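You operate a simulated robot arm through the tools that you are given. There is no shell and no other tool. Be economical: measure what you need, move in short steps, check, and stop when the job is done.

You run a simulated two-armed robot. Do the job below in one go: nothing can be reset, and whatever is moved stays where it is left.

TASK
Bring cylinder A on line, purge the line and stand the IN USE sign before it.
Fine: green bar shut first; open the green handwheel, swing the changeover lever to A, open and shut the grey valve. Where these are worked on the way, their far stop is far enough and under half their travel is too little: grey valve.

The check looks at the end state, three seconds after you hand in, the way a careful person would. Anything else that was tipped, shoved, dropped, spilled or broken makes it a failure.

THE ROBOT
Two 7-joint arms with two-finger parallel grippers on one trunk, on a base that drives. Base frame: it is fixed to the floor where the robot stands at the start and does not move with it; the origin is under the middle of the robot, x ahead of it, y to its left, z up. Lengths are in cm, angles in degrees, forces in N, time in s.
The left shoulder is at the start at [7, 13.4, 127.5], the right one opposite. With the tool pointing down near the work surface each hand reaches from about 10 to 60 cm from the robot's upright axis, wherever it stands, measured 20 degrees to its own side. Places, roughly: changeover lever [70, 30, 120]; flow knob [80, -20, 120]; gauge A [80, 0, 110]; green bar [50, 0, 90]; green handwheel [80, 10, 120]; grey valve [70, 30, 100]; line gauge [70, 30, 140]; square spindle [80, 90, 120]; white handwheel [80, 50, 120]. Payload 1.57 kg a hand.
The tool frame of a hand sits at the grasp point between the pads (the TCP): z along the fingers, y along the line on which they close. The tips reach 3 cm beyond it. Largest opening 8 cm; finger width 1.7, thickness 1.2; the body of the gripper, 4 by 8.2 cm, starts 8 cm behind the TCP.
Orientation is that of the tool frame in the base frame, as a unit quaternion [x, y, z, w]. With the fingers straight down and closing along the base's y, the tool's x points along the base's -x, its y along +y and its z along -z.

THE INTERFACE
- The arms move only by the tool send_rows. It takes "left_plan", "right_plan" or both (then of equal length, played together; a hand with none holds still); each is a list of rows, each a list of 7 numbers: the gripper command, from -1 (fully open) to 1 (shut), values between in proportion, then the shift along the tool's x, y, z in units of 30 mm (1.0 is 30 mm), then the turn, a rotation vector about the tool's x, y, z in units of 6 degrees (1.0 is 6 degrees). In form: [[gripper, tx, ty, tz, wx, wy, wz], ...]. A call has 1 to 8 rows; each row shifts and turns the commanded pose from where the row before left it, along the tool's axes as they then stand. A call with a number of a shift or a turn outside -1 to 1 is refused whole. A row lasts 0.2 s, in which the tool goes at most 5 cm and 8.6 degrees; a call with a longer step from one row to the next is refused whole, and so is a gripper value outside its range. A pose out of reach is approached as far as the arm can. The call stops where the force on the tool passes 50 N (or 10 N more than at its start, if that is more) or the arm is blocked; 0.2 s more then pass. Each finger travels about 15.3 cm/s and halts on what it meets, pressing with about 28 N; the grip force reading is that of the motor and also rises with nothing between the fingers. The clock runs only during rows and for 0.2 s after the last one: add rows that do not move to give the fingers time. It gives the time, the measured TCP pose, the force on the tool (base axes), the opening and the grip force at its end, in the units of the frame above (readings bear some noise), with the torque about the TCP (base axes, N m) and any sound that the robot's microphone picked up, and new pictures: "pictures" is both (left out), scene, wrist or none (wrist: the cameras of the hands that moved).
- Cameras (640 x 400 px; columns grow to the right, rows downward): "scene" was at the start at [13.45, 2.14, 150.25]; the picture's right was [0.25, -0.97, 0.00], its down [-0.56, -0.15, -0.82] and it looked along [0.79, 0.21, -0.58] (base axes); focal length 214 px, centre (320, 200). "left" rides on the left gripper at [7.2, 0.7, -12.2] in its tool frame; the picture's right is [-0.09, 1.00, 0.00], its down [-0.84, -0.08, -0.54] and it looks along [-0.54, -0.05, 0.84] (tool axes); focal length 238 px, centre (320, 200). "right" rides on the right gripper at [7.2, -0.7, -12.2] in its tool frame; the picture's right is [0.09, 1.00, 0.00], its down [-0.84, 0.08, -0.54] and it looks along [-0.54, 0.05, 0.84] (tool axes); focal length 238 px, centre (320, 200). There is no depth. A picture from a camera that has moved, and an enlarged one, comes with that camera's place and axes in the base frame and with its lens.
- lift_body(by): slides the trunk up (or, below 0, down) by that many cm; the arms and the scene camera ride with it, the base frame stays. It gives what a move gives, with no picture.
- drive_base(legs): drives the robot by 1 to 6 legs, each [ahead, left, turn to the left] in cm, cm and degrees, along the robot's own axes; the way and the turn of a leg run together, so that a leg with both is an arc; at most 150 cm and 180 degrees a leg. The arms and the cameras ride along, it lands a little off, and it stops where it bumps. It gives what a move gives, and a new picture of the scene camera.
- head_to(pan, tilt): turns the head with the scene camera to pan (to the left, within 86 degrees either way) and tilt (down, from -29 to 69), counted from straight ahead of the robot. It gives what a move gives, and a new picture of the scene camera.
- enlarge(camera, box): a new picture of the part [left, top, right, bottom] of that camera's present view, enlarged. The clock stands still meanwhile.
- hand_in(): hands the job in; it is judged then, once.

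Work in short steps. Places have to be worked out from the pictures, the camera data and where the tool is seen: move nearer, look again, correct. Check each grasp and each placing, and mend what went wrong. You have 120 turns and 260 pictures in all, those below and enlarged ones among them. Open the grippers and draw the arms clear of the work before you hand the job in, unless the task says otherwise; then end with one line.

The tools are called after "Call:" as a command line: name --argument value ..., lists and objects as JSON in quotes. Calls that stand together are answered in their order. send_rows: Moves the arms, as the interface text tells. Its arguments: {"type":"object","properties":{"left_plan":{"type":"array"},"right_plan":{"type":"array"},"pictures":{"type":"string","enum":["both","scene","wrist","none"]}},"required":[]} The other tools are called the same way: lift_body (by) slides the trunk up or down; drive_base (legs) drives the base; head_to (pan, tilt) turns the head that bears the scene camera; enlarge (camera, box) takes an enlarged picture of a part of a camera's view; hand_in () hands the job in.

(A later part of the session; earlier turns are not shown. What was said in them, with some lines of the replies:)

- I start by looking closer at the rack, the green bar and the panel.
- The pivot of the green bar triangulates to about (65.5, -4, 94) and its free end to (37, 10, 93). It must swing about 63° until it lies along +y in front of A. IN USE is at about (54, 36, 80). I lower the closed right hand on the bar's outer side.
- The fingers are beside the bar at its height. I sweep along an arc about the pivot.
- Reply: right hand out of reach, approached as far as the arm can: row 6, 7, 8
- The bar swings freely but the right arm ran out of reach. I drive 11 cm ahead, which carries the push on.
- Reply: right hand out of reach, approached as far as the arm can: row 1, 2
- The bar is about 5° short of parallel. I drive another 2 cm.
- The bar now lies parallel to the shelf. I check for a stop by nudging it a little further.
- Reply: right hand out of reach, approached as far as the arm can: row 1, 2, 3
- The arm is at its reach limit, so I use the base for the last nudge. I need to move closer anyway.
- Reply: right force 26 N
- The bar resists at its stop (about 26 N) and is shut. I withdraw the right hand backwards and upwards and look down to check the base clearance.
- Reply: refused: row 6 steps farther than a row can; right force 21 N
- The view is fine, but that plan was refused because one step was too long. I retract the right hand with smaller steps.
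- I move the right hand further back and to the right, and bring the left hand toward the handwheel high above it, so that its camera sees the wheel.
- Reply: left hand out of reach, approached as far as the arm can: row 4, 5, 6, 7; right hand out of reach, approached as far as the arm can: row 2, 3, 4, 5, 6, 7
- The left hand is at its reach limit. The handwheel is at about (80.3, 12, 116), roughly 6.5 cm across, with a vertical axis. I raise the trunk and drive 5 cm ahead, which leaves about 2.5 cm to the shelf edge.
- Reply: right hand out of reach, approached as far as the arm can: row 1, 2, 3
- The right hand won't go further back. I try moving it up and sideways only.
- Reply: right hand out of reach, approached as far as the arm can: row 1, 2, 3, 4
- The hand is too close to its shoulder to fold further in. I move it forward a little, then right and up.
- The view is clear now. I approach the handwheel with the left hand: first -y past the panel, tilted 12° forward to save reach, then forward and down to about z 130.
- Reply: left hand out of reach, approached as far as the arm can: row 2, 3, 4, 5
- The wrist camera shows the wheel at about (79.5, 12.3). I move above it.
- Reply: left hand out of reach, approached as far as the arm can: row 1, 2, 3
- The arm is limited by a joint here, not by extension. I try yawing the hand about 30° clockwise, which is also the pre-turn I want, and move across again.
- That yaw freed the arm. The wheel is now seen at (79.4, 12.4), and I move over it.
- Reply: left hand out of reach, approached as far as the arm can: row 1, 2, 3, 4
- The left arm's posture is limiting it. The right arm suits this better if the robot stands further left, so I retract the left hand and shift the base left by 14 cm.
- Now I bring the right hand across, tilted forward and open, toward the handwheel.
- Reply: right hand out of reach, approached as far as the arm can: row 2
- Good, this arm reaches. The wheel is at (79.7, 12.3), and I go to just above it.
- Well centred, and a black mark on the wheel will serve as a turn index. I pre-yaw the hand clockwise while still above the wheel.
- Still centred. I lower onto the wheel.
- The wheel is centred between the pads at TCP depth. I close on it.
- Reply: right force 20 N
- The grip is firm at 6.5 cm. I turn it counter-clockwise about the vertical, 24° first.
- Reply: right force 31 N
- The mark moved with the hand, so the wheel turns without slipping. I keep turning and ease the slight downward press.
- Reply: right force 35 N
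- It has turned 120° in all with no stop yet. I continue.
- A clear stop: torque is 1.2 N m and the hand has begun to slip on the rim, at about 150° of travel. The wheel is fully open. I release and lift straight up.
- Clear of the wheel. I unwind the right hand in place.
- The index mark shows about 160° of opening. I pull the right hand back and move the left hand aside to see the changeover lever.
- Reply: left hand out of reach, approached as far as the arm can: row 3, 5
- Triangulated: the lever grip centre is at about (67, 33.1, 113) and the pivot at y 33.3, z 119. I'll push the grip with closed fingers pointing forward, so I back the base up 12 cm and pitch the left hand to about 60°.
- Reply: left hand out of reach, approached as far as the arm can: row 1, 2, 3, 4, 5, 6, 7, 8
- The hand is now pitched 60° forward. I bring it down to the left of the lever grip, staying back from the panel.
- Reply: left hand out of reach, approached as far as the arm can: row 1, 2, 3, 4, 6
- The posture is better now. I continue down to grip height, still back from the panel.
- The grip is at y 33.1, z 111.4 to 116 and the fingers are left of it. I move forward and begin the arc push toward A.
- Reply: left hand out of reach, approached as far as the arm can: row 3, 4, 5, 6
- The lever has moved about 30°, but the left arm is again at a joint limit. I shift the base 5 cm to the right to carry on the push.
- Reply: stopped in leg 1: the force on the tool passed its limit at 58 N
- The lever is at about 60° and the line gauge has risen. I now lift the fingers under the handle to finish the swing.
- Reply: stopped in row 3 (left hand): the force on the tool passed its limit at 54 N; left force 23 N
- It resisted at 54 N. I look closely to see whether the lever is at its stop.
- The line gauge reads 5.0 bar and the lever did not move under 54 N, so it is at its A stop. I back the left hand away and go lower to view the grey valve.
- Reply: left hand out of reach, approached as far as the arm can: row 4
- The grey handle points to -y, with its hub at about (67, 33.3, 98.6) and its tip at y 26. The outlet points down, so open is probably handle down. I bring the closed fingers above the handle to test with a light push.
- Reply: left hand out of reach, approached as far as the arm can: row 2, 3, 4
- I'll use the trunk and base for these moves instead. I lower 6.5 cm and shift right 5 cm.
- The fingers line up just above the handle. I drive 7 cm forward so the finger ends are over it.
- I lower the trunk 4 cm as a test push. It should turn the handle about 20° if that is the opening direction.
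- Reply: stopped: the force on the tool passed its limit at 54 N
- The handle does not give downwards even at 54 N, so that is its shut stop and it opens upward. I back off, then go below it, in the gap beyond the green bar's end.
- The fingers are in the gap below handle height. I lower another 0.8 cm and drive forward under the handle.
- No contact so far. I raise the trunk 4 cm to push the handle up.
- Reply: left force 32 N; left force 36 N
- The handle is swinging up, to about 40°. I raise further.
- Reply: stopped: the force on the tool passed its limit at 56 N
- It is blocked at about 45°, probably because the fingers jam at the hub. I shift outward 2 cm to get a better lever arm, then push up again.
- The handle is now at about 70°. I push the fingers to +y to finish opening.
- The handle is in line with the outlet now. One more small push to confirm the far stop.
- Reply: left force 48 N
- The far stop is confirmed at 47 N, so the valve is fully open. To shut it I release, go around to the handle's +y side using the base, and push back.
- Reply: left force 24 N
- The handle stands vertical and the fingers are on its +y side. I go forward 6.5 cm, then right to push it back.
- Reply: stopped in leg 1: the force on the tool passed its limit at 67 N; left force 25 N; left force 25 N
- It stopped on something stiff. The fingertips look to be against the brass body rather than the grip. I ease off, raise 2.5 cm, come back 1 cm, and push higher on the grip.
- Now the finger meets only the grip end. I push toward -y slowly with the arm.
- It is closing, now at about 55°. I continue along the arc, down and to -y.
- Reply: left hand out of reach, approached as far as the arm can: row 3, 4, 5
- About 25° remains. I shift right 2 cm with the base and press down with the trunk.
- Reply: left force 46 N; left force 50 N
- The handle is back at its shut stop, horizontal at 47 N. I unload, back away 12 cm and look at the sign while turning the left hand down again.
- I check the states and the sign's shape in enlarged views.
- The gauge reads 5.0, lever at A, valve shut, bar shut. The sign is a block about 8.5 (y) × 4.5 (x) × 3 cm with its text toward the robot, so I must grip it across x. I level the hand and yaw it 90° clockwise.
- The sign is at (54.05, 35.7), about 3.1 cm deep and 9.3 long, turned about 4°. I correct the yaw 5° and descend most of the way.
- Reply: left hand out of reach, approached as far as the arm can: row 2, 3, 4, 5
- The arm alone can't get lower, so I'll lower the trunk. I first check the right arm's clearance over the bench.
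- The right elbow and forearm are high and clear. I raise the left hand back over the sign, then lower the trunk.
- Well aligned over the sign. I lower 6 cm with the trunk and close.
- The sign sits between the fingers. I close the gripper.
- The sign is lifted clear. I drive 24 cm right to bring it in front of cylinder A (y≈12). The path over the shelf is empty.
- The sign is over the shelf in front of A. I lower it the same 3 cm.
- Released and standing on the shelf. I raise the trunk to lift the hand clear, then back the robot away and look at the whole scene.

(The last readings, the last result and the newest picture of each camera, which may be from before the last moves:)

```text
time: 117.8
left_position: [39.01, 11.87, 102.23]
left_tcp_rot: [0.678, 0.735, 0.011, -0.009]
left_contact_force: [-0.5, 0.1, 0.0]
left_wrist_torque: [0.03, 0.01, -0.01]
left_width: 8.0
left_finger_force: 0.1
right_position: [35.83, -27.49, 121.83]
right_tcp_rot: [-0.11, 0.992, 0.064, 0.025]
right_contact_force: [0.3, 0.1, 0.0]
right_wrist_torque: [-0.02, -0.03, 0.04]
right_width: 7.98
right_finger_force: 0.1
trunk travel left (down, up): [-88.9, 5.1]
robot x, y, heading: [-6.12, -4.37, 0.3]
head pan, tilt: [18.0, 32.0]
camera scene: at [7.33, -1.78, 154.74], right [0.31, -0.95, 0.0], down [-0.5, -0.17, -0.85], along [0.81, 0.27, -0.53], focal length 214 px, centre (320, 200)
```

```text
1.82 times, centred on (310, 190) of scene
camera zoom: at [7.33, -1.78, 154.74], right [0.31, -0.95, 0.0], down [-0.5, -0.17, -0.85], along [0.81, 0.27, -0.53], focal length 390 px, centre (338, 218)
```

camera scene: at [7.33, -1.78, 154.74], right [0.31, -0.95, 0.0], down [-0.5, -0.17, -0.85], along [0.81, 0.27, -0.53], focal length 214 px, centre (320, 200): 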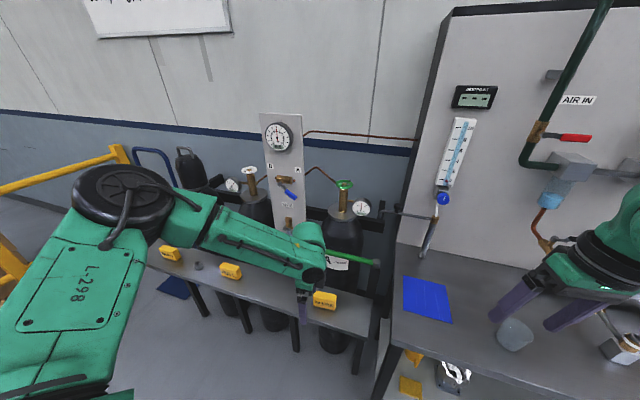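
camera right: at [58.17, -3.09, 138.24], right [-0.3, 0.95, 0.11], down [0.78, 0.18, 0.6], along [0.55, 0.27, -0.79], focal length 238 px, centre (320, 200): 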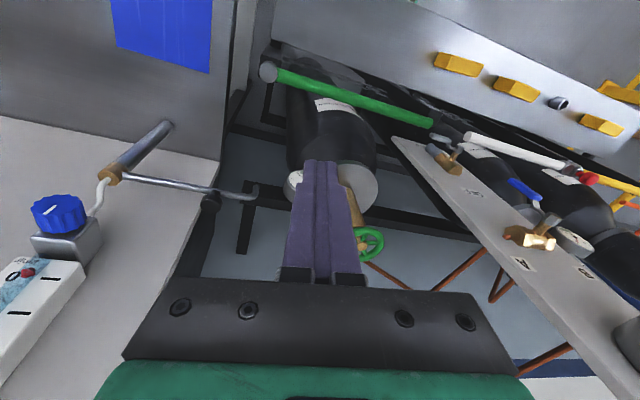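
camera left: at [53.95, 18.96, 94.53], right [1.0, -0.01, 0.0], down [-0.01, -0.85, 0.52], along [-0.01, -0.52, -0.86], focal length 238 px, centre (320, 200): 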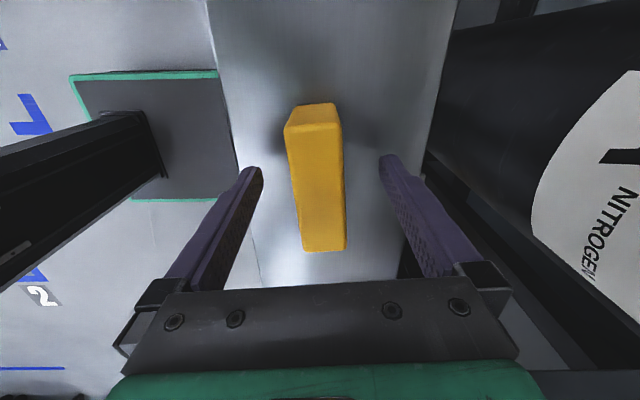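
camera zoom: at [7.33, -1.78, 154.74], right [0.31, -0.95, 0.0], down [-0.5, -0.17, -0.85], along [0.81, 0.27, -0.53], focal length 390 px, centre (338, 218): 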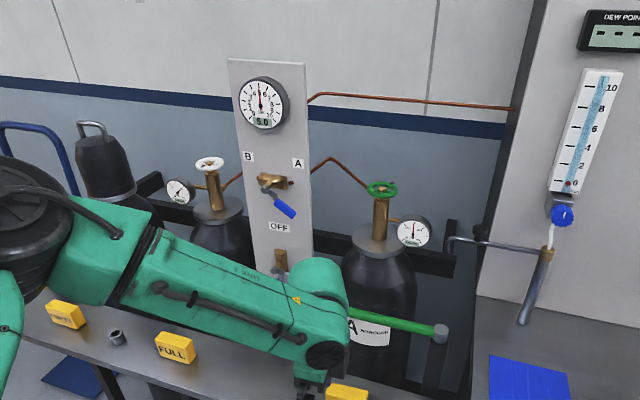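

The left arm hides part of the view. I back up further and check everything.

Call:
drive_base --legs '[[-25, -20, 0]]'

Call:
head_to --pan 28 --tilt 28

Call:
enlarge --camera "scene" --box '[240, 120, 420, 300]'

```text
time: 119.9
left_position: [14.1, -8.08, 102.16]
left_tcp_rot: [0.679, 0.734, 0.009, -0.009]
left_contact_force: [0.6, 1.2, 0.1]
left_wrist_torque: [-0.01, 0.01, 0.01]
left_width: 7.99
left_finger_force: 0.1
right_position: [10.83, -47.38, 121.53]
right_tcp_rot: [-0.11, 0.992, 0.063, 0.024]
right_contact_force: [0.6, 0.1, -0.6]
right_wrist_torque: [-0.03, 0.03, 0.03]
right_width: 8.01
right_finger_force: 0.1
trunk travel left (down, up): [-88.9, 5.1]
robot x, y, heading: [-31.41, -24.38, 0.3]
head pan, tilt: [18.0, 32.0]
camera scene: at [-17.56, -21.64, 154.72], right [0.31, -0.95, 0.0], down [-0.51, -0.17, -0.85], along [0.8, 0.26, -0.53], focal length 214 px, centre (320, 200)
```

scene: 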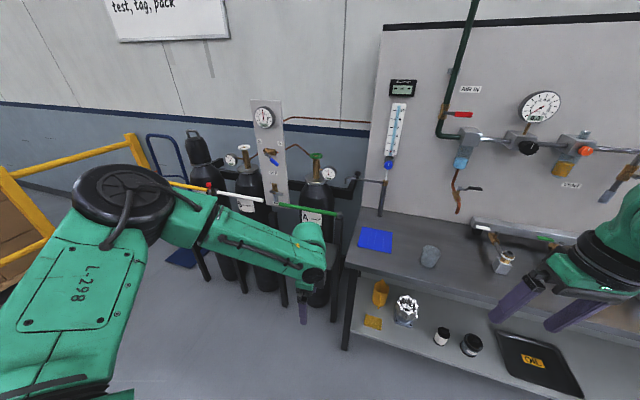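

```text
time: 120.6
left_position: [13.9, -8.04, 102.16]
left_tcp_rot: [0.678, 0.734, 0.01, -0.009]
left_contact_force: [-0.1, 0.4, -0.4]
left_wrist_torque: [0.04, 0.02, 0.0]
left_width: 8.02
left_finger_force: 0.1
right_position: [10.7, -47.55, 121.72]
right_tcp_rot: [-0.11, 0.992, 0.062, 0.025]
right_contact_force: [0.3, -0.9, 0.3]
right_wrist_torque: [-0.03, 0.02, -0.01]
right_width: 8.0
right_finger_force: 0.1
trunk travel left (down, up): [-88.9, 5.1]
robot x, y, heading: [-30.95, -24.54, 0.1]
head pan, tilt: [28.0, 28.0]
camera scene: at [-18.27, -20.31, 155.37], right [0.47, -0.88, 0.0], down [-0.41, -0.22, -0.88], along [0.78, 0.42, -0.47], focal length 214 px, centre (320, 200)
```

scene: 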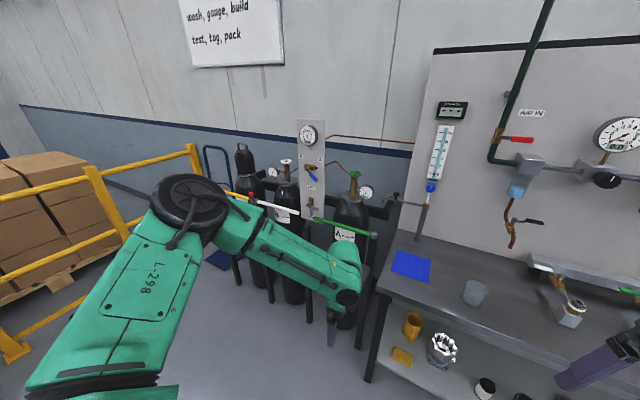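

```text
2.22 times, centred on (330, 210) of scene
camera zoom: at [-18.27, -20.31, 155.37], right [0.47, -0.88, 0.0], down [-0.41, -0.22, -0.88], along [0.78, 0.42, -0.47], focal length 477 px, centre (298, 178)
```

zoom: 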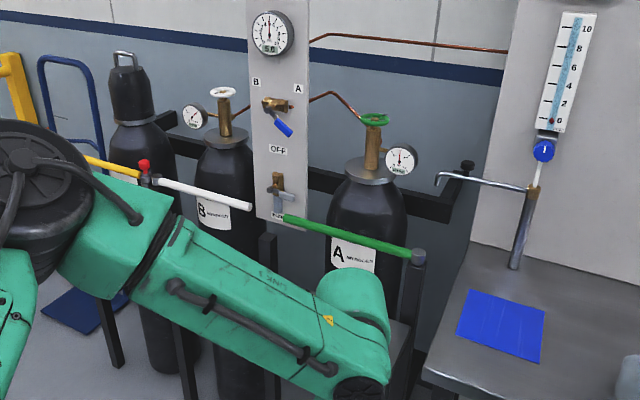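

Everything looks right except that I'm not sure the changeover lever is at its true stop. My earlier 54 N block at about 60° could have been the fingers jamming at the hub, as happened on the grey valve. I zoom in on it.

Call:
enlarge --camera "scene" --box '[290, 115, 350, 215]'

Call:
send_rows --left_plan '[[1, 0, 0, 0, 0, 0, -1], [1, 0, 0, 0, 0, 0, -1], [1, 0, 0, 0, 0, 0, -1], [1, 0, 0, 0, 0, 0, -1], [1, 0, 0, 0, 0, 0, -1], [1, 0, 0, 0, 0, 0, -1], [1, 0, 0, 0, 0, 0, -1], [1, 0, 0, 0, 0, 0, -1]]' --pictures "none"

Call:
send_rows --left_plan '[[1, 0, 0, 0, 0, 0, -1], [1, 0, 0, 0, 0, 0, -1], [1, 0, 0, 0, 0, 0, -1], [1, 0, 0, 0, 0, 0, -1], [1, 0, 0, 0, 0, 0, -1], [1, 0, 0, 0, 0, 0, -1], [1, 0, 0, -0.3, 0, -1, 0], [1, 0, 0, -0.3, 0, -1, 0]]' --pictures "none"

Call:
send_rows --left_plan '[[1, 0, 0, 0, 0, -1, 0], [1, 0, 0, 0, 0, -1, 0], [1, 0, 0, 0, 0, -1, 0], [1, 0, 0, 0, 0, -1, 0], [1, 0, 0, 0, 0, -1, 0], [1, 0, 0, 0, 0, -1, 0], [1, 0, 0, 0, 0, -1, 0], [1, 0, 0, 0, 0, -1, 0]]' --pictures "scene"

```text
4.00 times, centred on (320, 165) of scene
camera zoom: at [-18.27, -20.31, 155.37], right [0.47, -0.88, 0.0], down [-0.41, -0.22, -0.88], along [0.78, 0.42, -0.47], focal length 858 px, centre (320, 340)
```

zoom: 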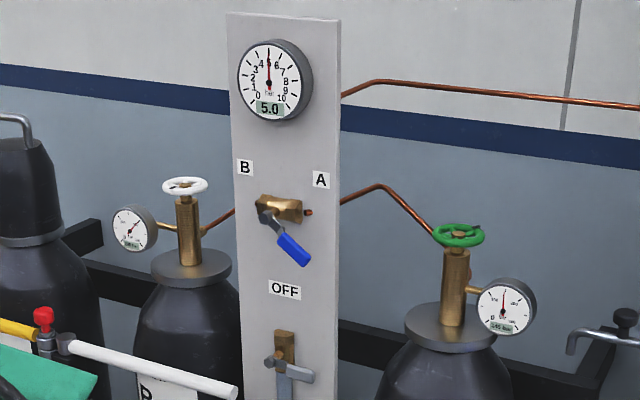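

```text
time: 122.4
left_position: [13.88, -8.11, 102.36]
left_tcp_rot: [0.321, 0.947, 0.013, -0.004]
left_contact_force: [-1.0, 0.4, -0.2]
left_wrist_torque: [0.01, 0.02, -0.01]
left_width: 0.0
left_finger_force: 21.6
right_position: [10.82, -47.46, 121.7]
right_tcp_rot: [-0.109, 0.992, 0.063, 0.025]
right_contact_force: [0.4, -0.1, -0.5]
right_wrist_torque: [-0.03, 0.05, 0.02]
right_width: 7.98
right_finger_force: 0.1
trunk travel left (down, up): [-88.9, 5.1]
robot x, y, heading: [-31.32, -24.53, 0.1]
head pan, tilt: [28.0, 28.0]
```

```text
time: 124.2
left_position: [13.64, -8.15, 104.2]
left_tcp_rot: [0.014, 0.994, 0.012, 0.106]
left_contact_force: [-0.8, -0.7, 0.3]
left_wrist_torque: [0.0, -0.02, 0.0]
left_width: 0.0
left_finger_force: 21.2
right_position: [10.42, -47.48, 121.77]
right_tcp_rot: [-0.11, 0.992, 0.062, 0.026]
right_contact_force: [-0.2, 0.1, -0.4]
right_wrist_torque: [0.0, 0.0, 0.0]
right_width: 8.01
right_finger_force: 0.0
trunk travel left (down, up): [-88.9, 5.1]
robot x, y, heading: [-31.31, -24.78, 0.3]
head pan, tilt: [28.0, 28.0]
```

```text
time: 126.0
left_position: [13.87, -8.26, 103.99]
left_tcp_rot: [0.019, 0.865, 0.005, 0.501]
left_contact_force: [0.3, -0.6, -0.3]
left_wrist_torque: [-0.02, -0.06, -0.02]
left_width: 0.03
left_finger_force: 21.6
right_position: [10.72, -47.55, 121.59]
right_tcp_rot: [-0.109, 0.992, 0.064, 0.025]
right_contact_force: [0.0, -0.1, 0.0]
right_wrist_torque: [0.01, 0.01, 0.0]
right_width: 8.0
right_finger_force: 0.1
trunk travel left (down, up): [-88.9, 5.1]
robot x, y, heading: [-31.13, -24.91, 0.4]
head pan, tilt: [28.0, 28.0]
camera scene: at [-18.2, -20.41, 155.37], right [0.47, -0.88, 0.0], down [-0.41, -0.22, -0.88], along [0.78, 0.42, -0.47], focal length 214 px, centre (320, 200)
```

scene: 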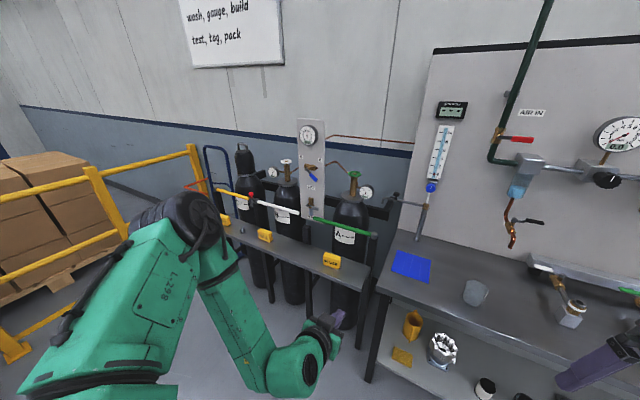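

The IN USE sign stands before A. I'll test the lever again: I raise up and drive back in, with the closed fingers ready to go under the blue grip's end.

Call:
lift_body --by 5

Call:
send_rows --left_plan '[[1, -0.6, 0, -0.34, 0, 0, 0], [1, -0.6, 0, -0.34, 0, 0, 0]]' --pictures "none"

Call:
drive_base --legs '[[0, 35.5, 0], [42, 0, 0]]'

Call:
send_rows --left_plan '[[1, 0, 0, 0, 0, 0, 0]]' --pictures "wrist"

```text
time: 127.0
left_position: [13.86, -8.27, 109.04]
left_tcp_rot: [0.019, 0.866, 0.005, 0.5]
left_contact_force: [1.1, 0.0, 0.2]
left_wrist_torque: [0.02, -0.01, -0.02]
left_width: 0.03
left_finger_force: 21.7
right_position: [10.72, -47.5, 126.59]
right_tcp_rot: [-0.11, 0.992, 0.063, 0.025]
right_contact_force: [-0.5, 0.0, 0.1]
right_wrist_torque: [-0.04, 0.02, 0.01]
right_width: 7.97
right_finger_force: 0.1
trunk travel left (down, up): [-93.9, 0.1]
robot x, y, heading: [-31.29, -24.76, 0.3]
head pan, tilt: [28.0, 28.0]
```

```text
time: 127.6
left_position: [13.78, -8.25, 113.16]
left_tcp_rot: [0.017, 0.865, 0.006, 0.501]
left_contact_force: [0.9, 0.4, -0.2]
left_wrist_torque: [-0.02, -0.02, 0.02]
left_width: 0.0
left_finger_force: 21.4
right_position: [10.58, -47.35, 126.84]
right_tcp_rot: [-0.11, 0.992, 0.063, 0.027]
right_contact_force: [0.7, -0.4, 0.7]
right_wrist_torque: [0.0, -0.01, 0.0]
right_width: 8.0
right_finger_force: 0.0
trunk travel left (down, up): [-93.9, 0.1]
robot x, y, heading: [-30.82, -24.75, 0.1]
head pan, tilt: [28.0, 28.0]
```

```text
time: 132.0
left_position: [55.52, 27.24, 113.28]
left_tcp_rot: [0.017, 0.865, 0.007, 0.501]
left_contact_force: [0.0, -0.3, -1.0]
left_wrist_torque: [-0.02, 0.03, 0.0]
left_width: 0.04
left_finger_force: 21.7
right_position: [52.35, -11.9, 126.75]
right_tcp_rot: [-0.111, 0.992, 0.062, 0.025]
right_contact_force: [-0.5, 0.3, 0.3]
right_wrist_torque: [0.04, -0.02, 0.02]
right_width: 7.99
right_finger_force: 0.0
trunk travel left (down, up): [-93.9, 0.1]
robot x, y, heading: [10.73, 11.03, 0.5]
head pan, tilt: [28.0, 28.0]
camera scene: at [23.33, 15.13, 160.4], right [0.47, -0.88, 0.0], down [-0.41, -0.22, -0.88], along [0.78, 0.42, -0.47], focal length 214 px, centre (320, 200)
```

scene: 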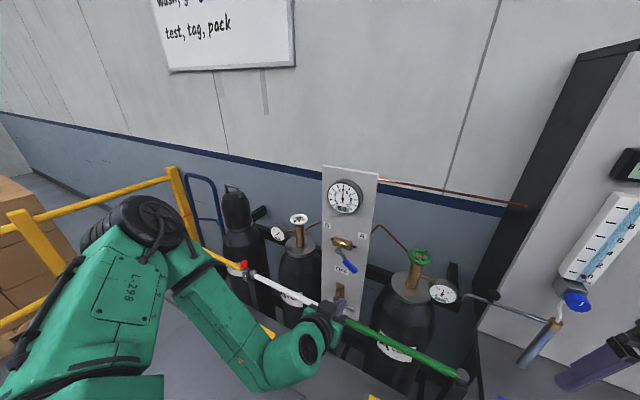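

```text
time: 132.4
left_position: [55.64, 27.26, 113.24]
left_tcp_rot: [0.017, 0.866, 0.006, 0.5]
left_contact_force: [0.3, 0.3, -0.5]
left_wrist_torque: [0.03, -0.02, 0.02]
left_width: 0.0
left_finger_force: 21.3
right_position: [52.53, -12.05, 126.7]
right_tcp_rot: [-0.111, 0.991, 0.064, 0.025]
right_contact_force: [0.2, 0.1, 0.2]
right_wrist_torque: [0.0, -0.03, 0.01]
right_width: 8.01
right_finger_force: 0.1
trunk travel left (down, up): [-93.9, 0.1]
robot x, y, heading: [11.02, 10.46, 0.3]
head pan, tilt: [28.0, 28.0]
camera left: at [41.51, 28.36, 112.91], right [0.07, 0.99, 0.11], down [-0.05, -0.1, 0.99], along [1.0, -0.07, 0.05], focal length 238 px, centre (320, 200)
```

left: 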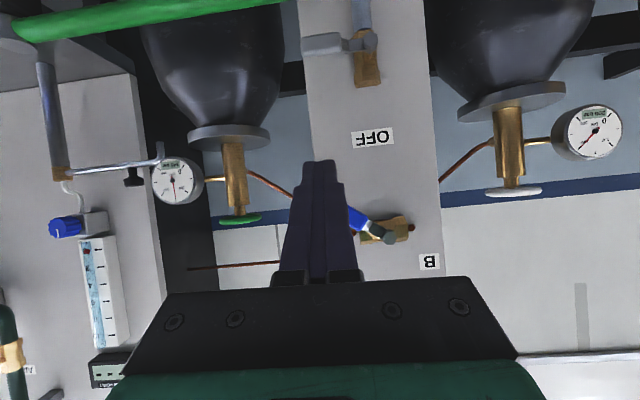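

The lever is at about 57°. My fingers are just below the grip's height; I drive under it and then raise with the arm.

Call:
drive_base --legs '[[9.3, 0, 0]]'

Call:
send_rows --left_plan '[[1, -0.2, 0, -0.115, 0, 0, 0], [1, -0.2, 0, -0.115, 0, 0, 0], [1, -0.2, 0, -0.115, 0, 0, 0], [1, -0.2, 0, -0.115, 0, 0, 0], [1, -0.2, 0, -0.115, 0, 0, 0]]' --pictures "both"

```text
time: 133.6
left_position: [64.36, 27.26, 113.34]
left_tcp_rot: [0.018, 0.864, 0.006, 0.503]
left_contact_force: [-0.9, 0.5, 0.6]
left_wrist_torque: [0.01, -0.01, 0.03]
left_width: 0.0
left_finger_force: 21.0
right_position: [61.2, -12.03, 127.06]
right_tcp_rot: [-0.111, 0.991, 0.062, 0.028]
right_contact_force: [0.4, -0.4, 0.1]
right_wrist_torque: [0.05, -0.02, -0.02]
right_width: 8.0
right_finger_force: 0.1
trunk travel left (down, up): [-93.9, 0.1]
robot x, y, heading: [19.83, 10.84, 0.2]
head pan, tilt: [28.0, 28.0]
camera scene: at [32.05, 15.17, 160.46], right [0.47, -0.88, 0.0], down [-0.41, -0.22, -0.89], along [0.78, 0.42, -0.47], focal length 214 px, centre (320, 200)
```

scene: 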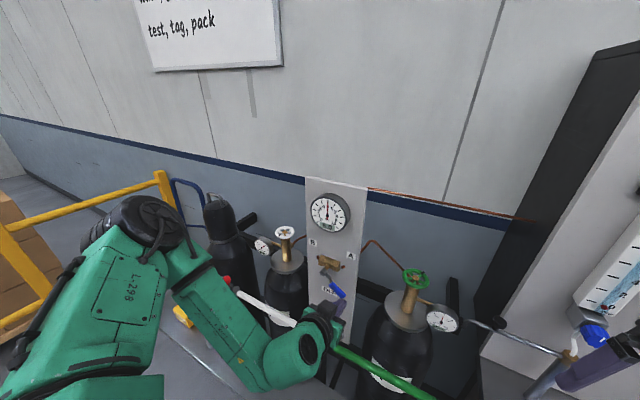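

```text
time: 134.3
left_position: [64.36, 27.33, 113.72]
left_tcp_rot: [0.017, 0.874, 0.004, 0.486]
left_contact_force: [-0.8, -0.5, -10.2]
left_wrist_torque: [-0.01, 0.54, 0.0]
left_width: 0.02
left_finger_force: 21.1
right_position: [61.96, -11.98, 126.76]
right_tcp_rot: [-0.111, 0.991, 0.064, 0.026]
right_contact_force: [-0.6, 0.3, 0.7]
right_wrist_torque: [-0.03, -0.01, 0.0]
right_width: 7.98
right_finger_force: 0.2
trunk travel left (down, up): [-93.9, 0.1]
robot x, y, heading: [19.89, 11.05, 0.3]
head pan, tilt: [28.0, 28.0]
stopped in row 3 (left hand): the force on the tool passed its limit at 55 N (the readings are from after the stop); the commanded pose is now the measured one
camera scene: at [33.04, 15.19, 160.4], right [0.47, -0.88, 0.0], down [-0.41, -0.22, -0.88], along [0.78, 0.42, -0.47], focal length 214 px, centre (320, 200)
camera left: at [50.29, 28.44, 114.01], right [0.07, 0.99, 0.1], down [-0.02, -0.1, 0.99], along [1.0, -0.08, 0.01], focal length 238 px, centre (320, 200)
```

scene: 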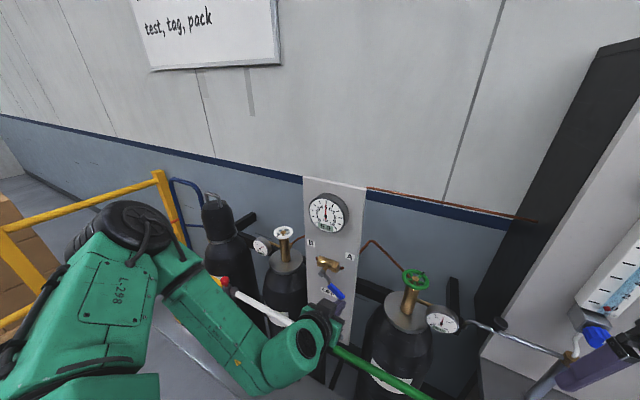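
left: 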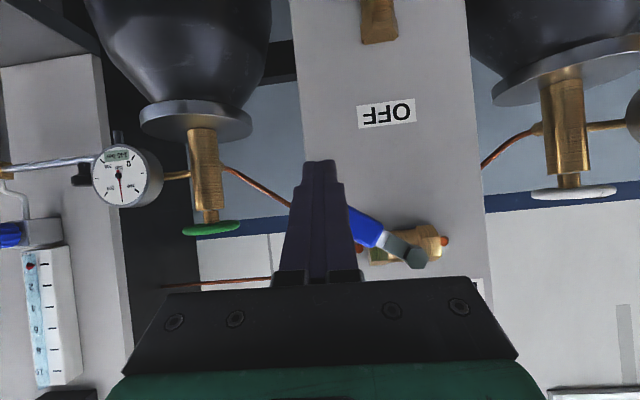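

With a good 6 cm lever arm it still does not give at 55 N, so this is the lever's true A stop. I ease down, back away and take a last look.

Call:
send_rows --left_plan '[[1, 0.25, 0, 0.14, 0, 0, 0], [1, 0.1, 0, 0.06, 0, 0, 0]]' --pictures "none"

Call:
drive_base --legs '[[-45, 0, 0]]'

Call:
send_rows --left_plan '[[-1, 0, 0, 0, 0, 0, 0], [-1, 0, 0, 0, 0, 0, 0], [-1, 0, 0, 0, 0, 0, 0]]' --pictures "none"

Call:
head_to --pan 5 --tilt 32

Call:
enlarge --camera "scene" --box '[220, 120, 400, 300]'

```text
time: 134.9
left_position: [64.4, 27.29, 112.78]
left_tcp_rot: [0.017, 0.872, 0.006, 0.488]
left_contact_force: [-0.6, 0.5, -0.4]
left_wrist_torque: [0.02, 0.02, -0.02]
left_width: 0.0
left_finger_force: 21.4
right_position: [61.94, -12.01, 126.64]
right_tcp_rot: [-0.111, 0.992, 0.064, 0.024]
right_contact_force: [0.6, 0.0, 0.2]
right_wrist_torque: [0.01, -0.01, 0.0]
right_width: 7.99
right_finger_force: 0.0
trunk travel left (down, up): [-93.9, 0.1]
robot x, y, heading: [19.95, 10.91, 0.2]
head pan, tilt: [28.0, 28.0]
```

```text
time: 137.6
left_position: [19.15, 27.11, 112.66]
left_tcp_rot: [0.017, 0.874, 0.005, 0.486]
left_contact_force: [0.4, 0.9, -0.8]
left_wrist_torque: [0.02, 0.01, -0.01]
left_width: 0.0
left_finger_force: 21.5
right_position: [16.66, -12.18, 126.59]
right_tcp_rot: [-0.111, 0.991, 0.063, 0.025]
right_contact_force: [0.1, -0.2, -0.6]
right_wrist_torque: [0.01, 0.01, -0.02]
right_width: 8.01
right_finger_force: 0.0
trunk travel left (down, up): [-93.9, 0.1]
robot x, y, heading: [-25.81, 10.8, 0.2]
head pan, tilt: [28.0, 28.0]
camera scene: at [-12.28, 14.95, 160.35], right [0.47, -0.88, 0.0], down [-0.42, -0.22, -0.88], along [0.78, 0.42, -0.47], focal length 214 px, centre (320, 200)
```

scene: 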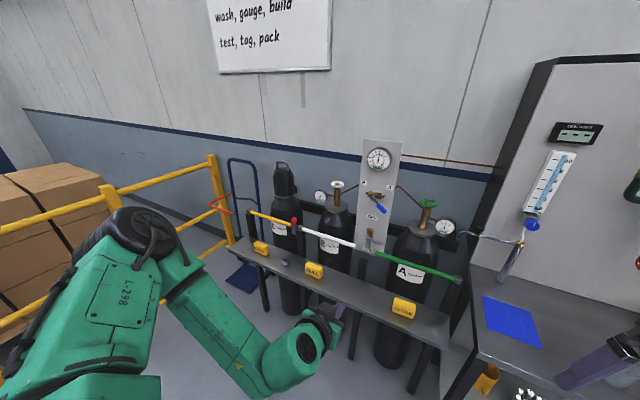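

```text
time: 138.4
left_position: [19.0, 27.12, 112.8]
left_tcp_rot: [0.017, 0.872, 0.005, 0.488]
left_contact_force: [0.6, 0.4, -0.3]
left_wrist_torque: [0.02, -0.02, -0.01]
left_width: 7.97
left_finger_force: 0.1
right_position: [16.41, -12.21, 126.67]
right_tcp_rot: [-0.111, 0.991, 0.063, 0.026]
right_contact_force: [-0.1, -0.6, 0.1]
right_wrist_torque: [0.02, -0.01, 0.02]
right_width: 7.99
right_finger_force: 0.0
trunk travel left (down, up): [-93.9, 0.1]
robot x, y, heading: [-25.5, 10.79, 0.5]
head pan, tilt: [28.0, 28.0]
```

```text
time: 139.3
left_position: [18.92, 26.96, 112.77]
left_tcp_rot: [0.018, 0.873, 0.004, 0.487]
left_contact_force: [0.4, -0.1, -0.1]
left_wrist_torque: [-0.01, 0.01, 0.0]
left_width: 8.0
left_finger_force: 0.2
right_position: [16.45, -12.27, 126.67]
right_tcp_rot: [-0.111, 0.991, 0.063, 0.025]
right_contact_force: [-0.5, -0.2, 0.3]
right_wrist_torque: [0.0, 0.01, -0.01]
right_width: 8.01
right_finger_force: 0.0
trunk travel left (down, up): [-93.9, 0.1]
robot x, y, heading: [-25.53, 10.65, 0.2]
head pan, tilt: [5.0, 32.0]
camera scene: at [-11.66, 11.46, 159.75], right [0.09, -1.0, 0.0], down [-0.53, -0.05, -0.85], along [0.84, 0.08, -0.53], focal length 214 px, centre (320, 200)
```

scene: 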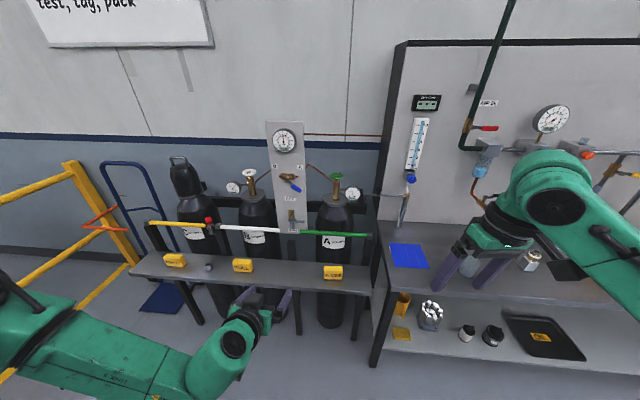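

```text
2.22 times, centred on (310, 210) of scene
camera zoom: at [-11.66, 11.46, 159.75], right [0.09, -1.0, 0.0], down [-0.53, -0.05, -0.85], along [0.84, 0.08, -0.53], focal length 477 px, centre (342, 178)
```

zoom: 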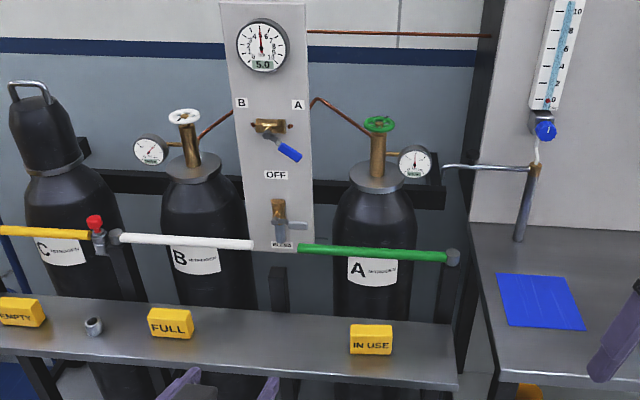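

The final view shows the green bar shut, the green wheel open, the lever at A with the line at 5.0 bar, the grey valve shut and IN USE standing before A. Both grippers are open and clear, so I hand in.

Call:
hand_in

```text
The job is handed in.
```

Cylinder A is on line with the line gauge at 5.0 bar: green bar shut first, green handwheel fully open, changeover lever at its A stop. The line was purged with the grey valve opened to its far stop and shut again, and the IN USE sign stands before A.
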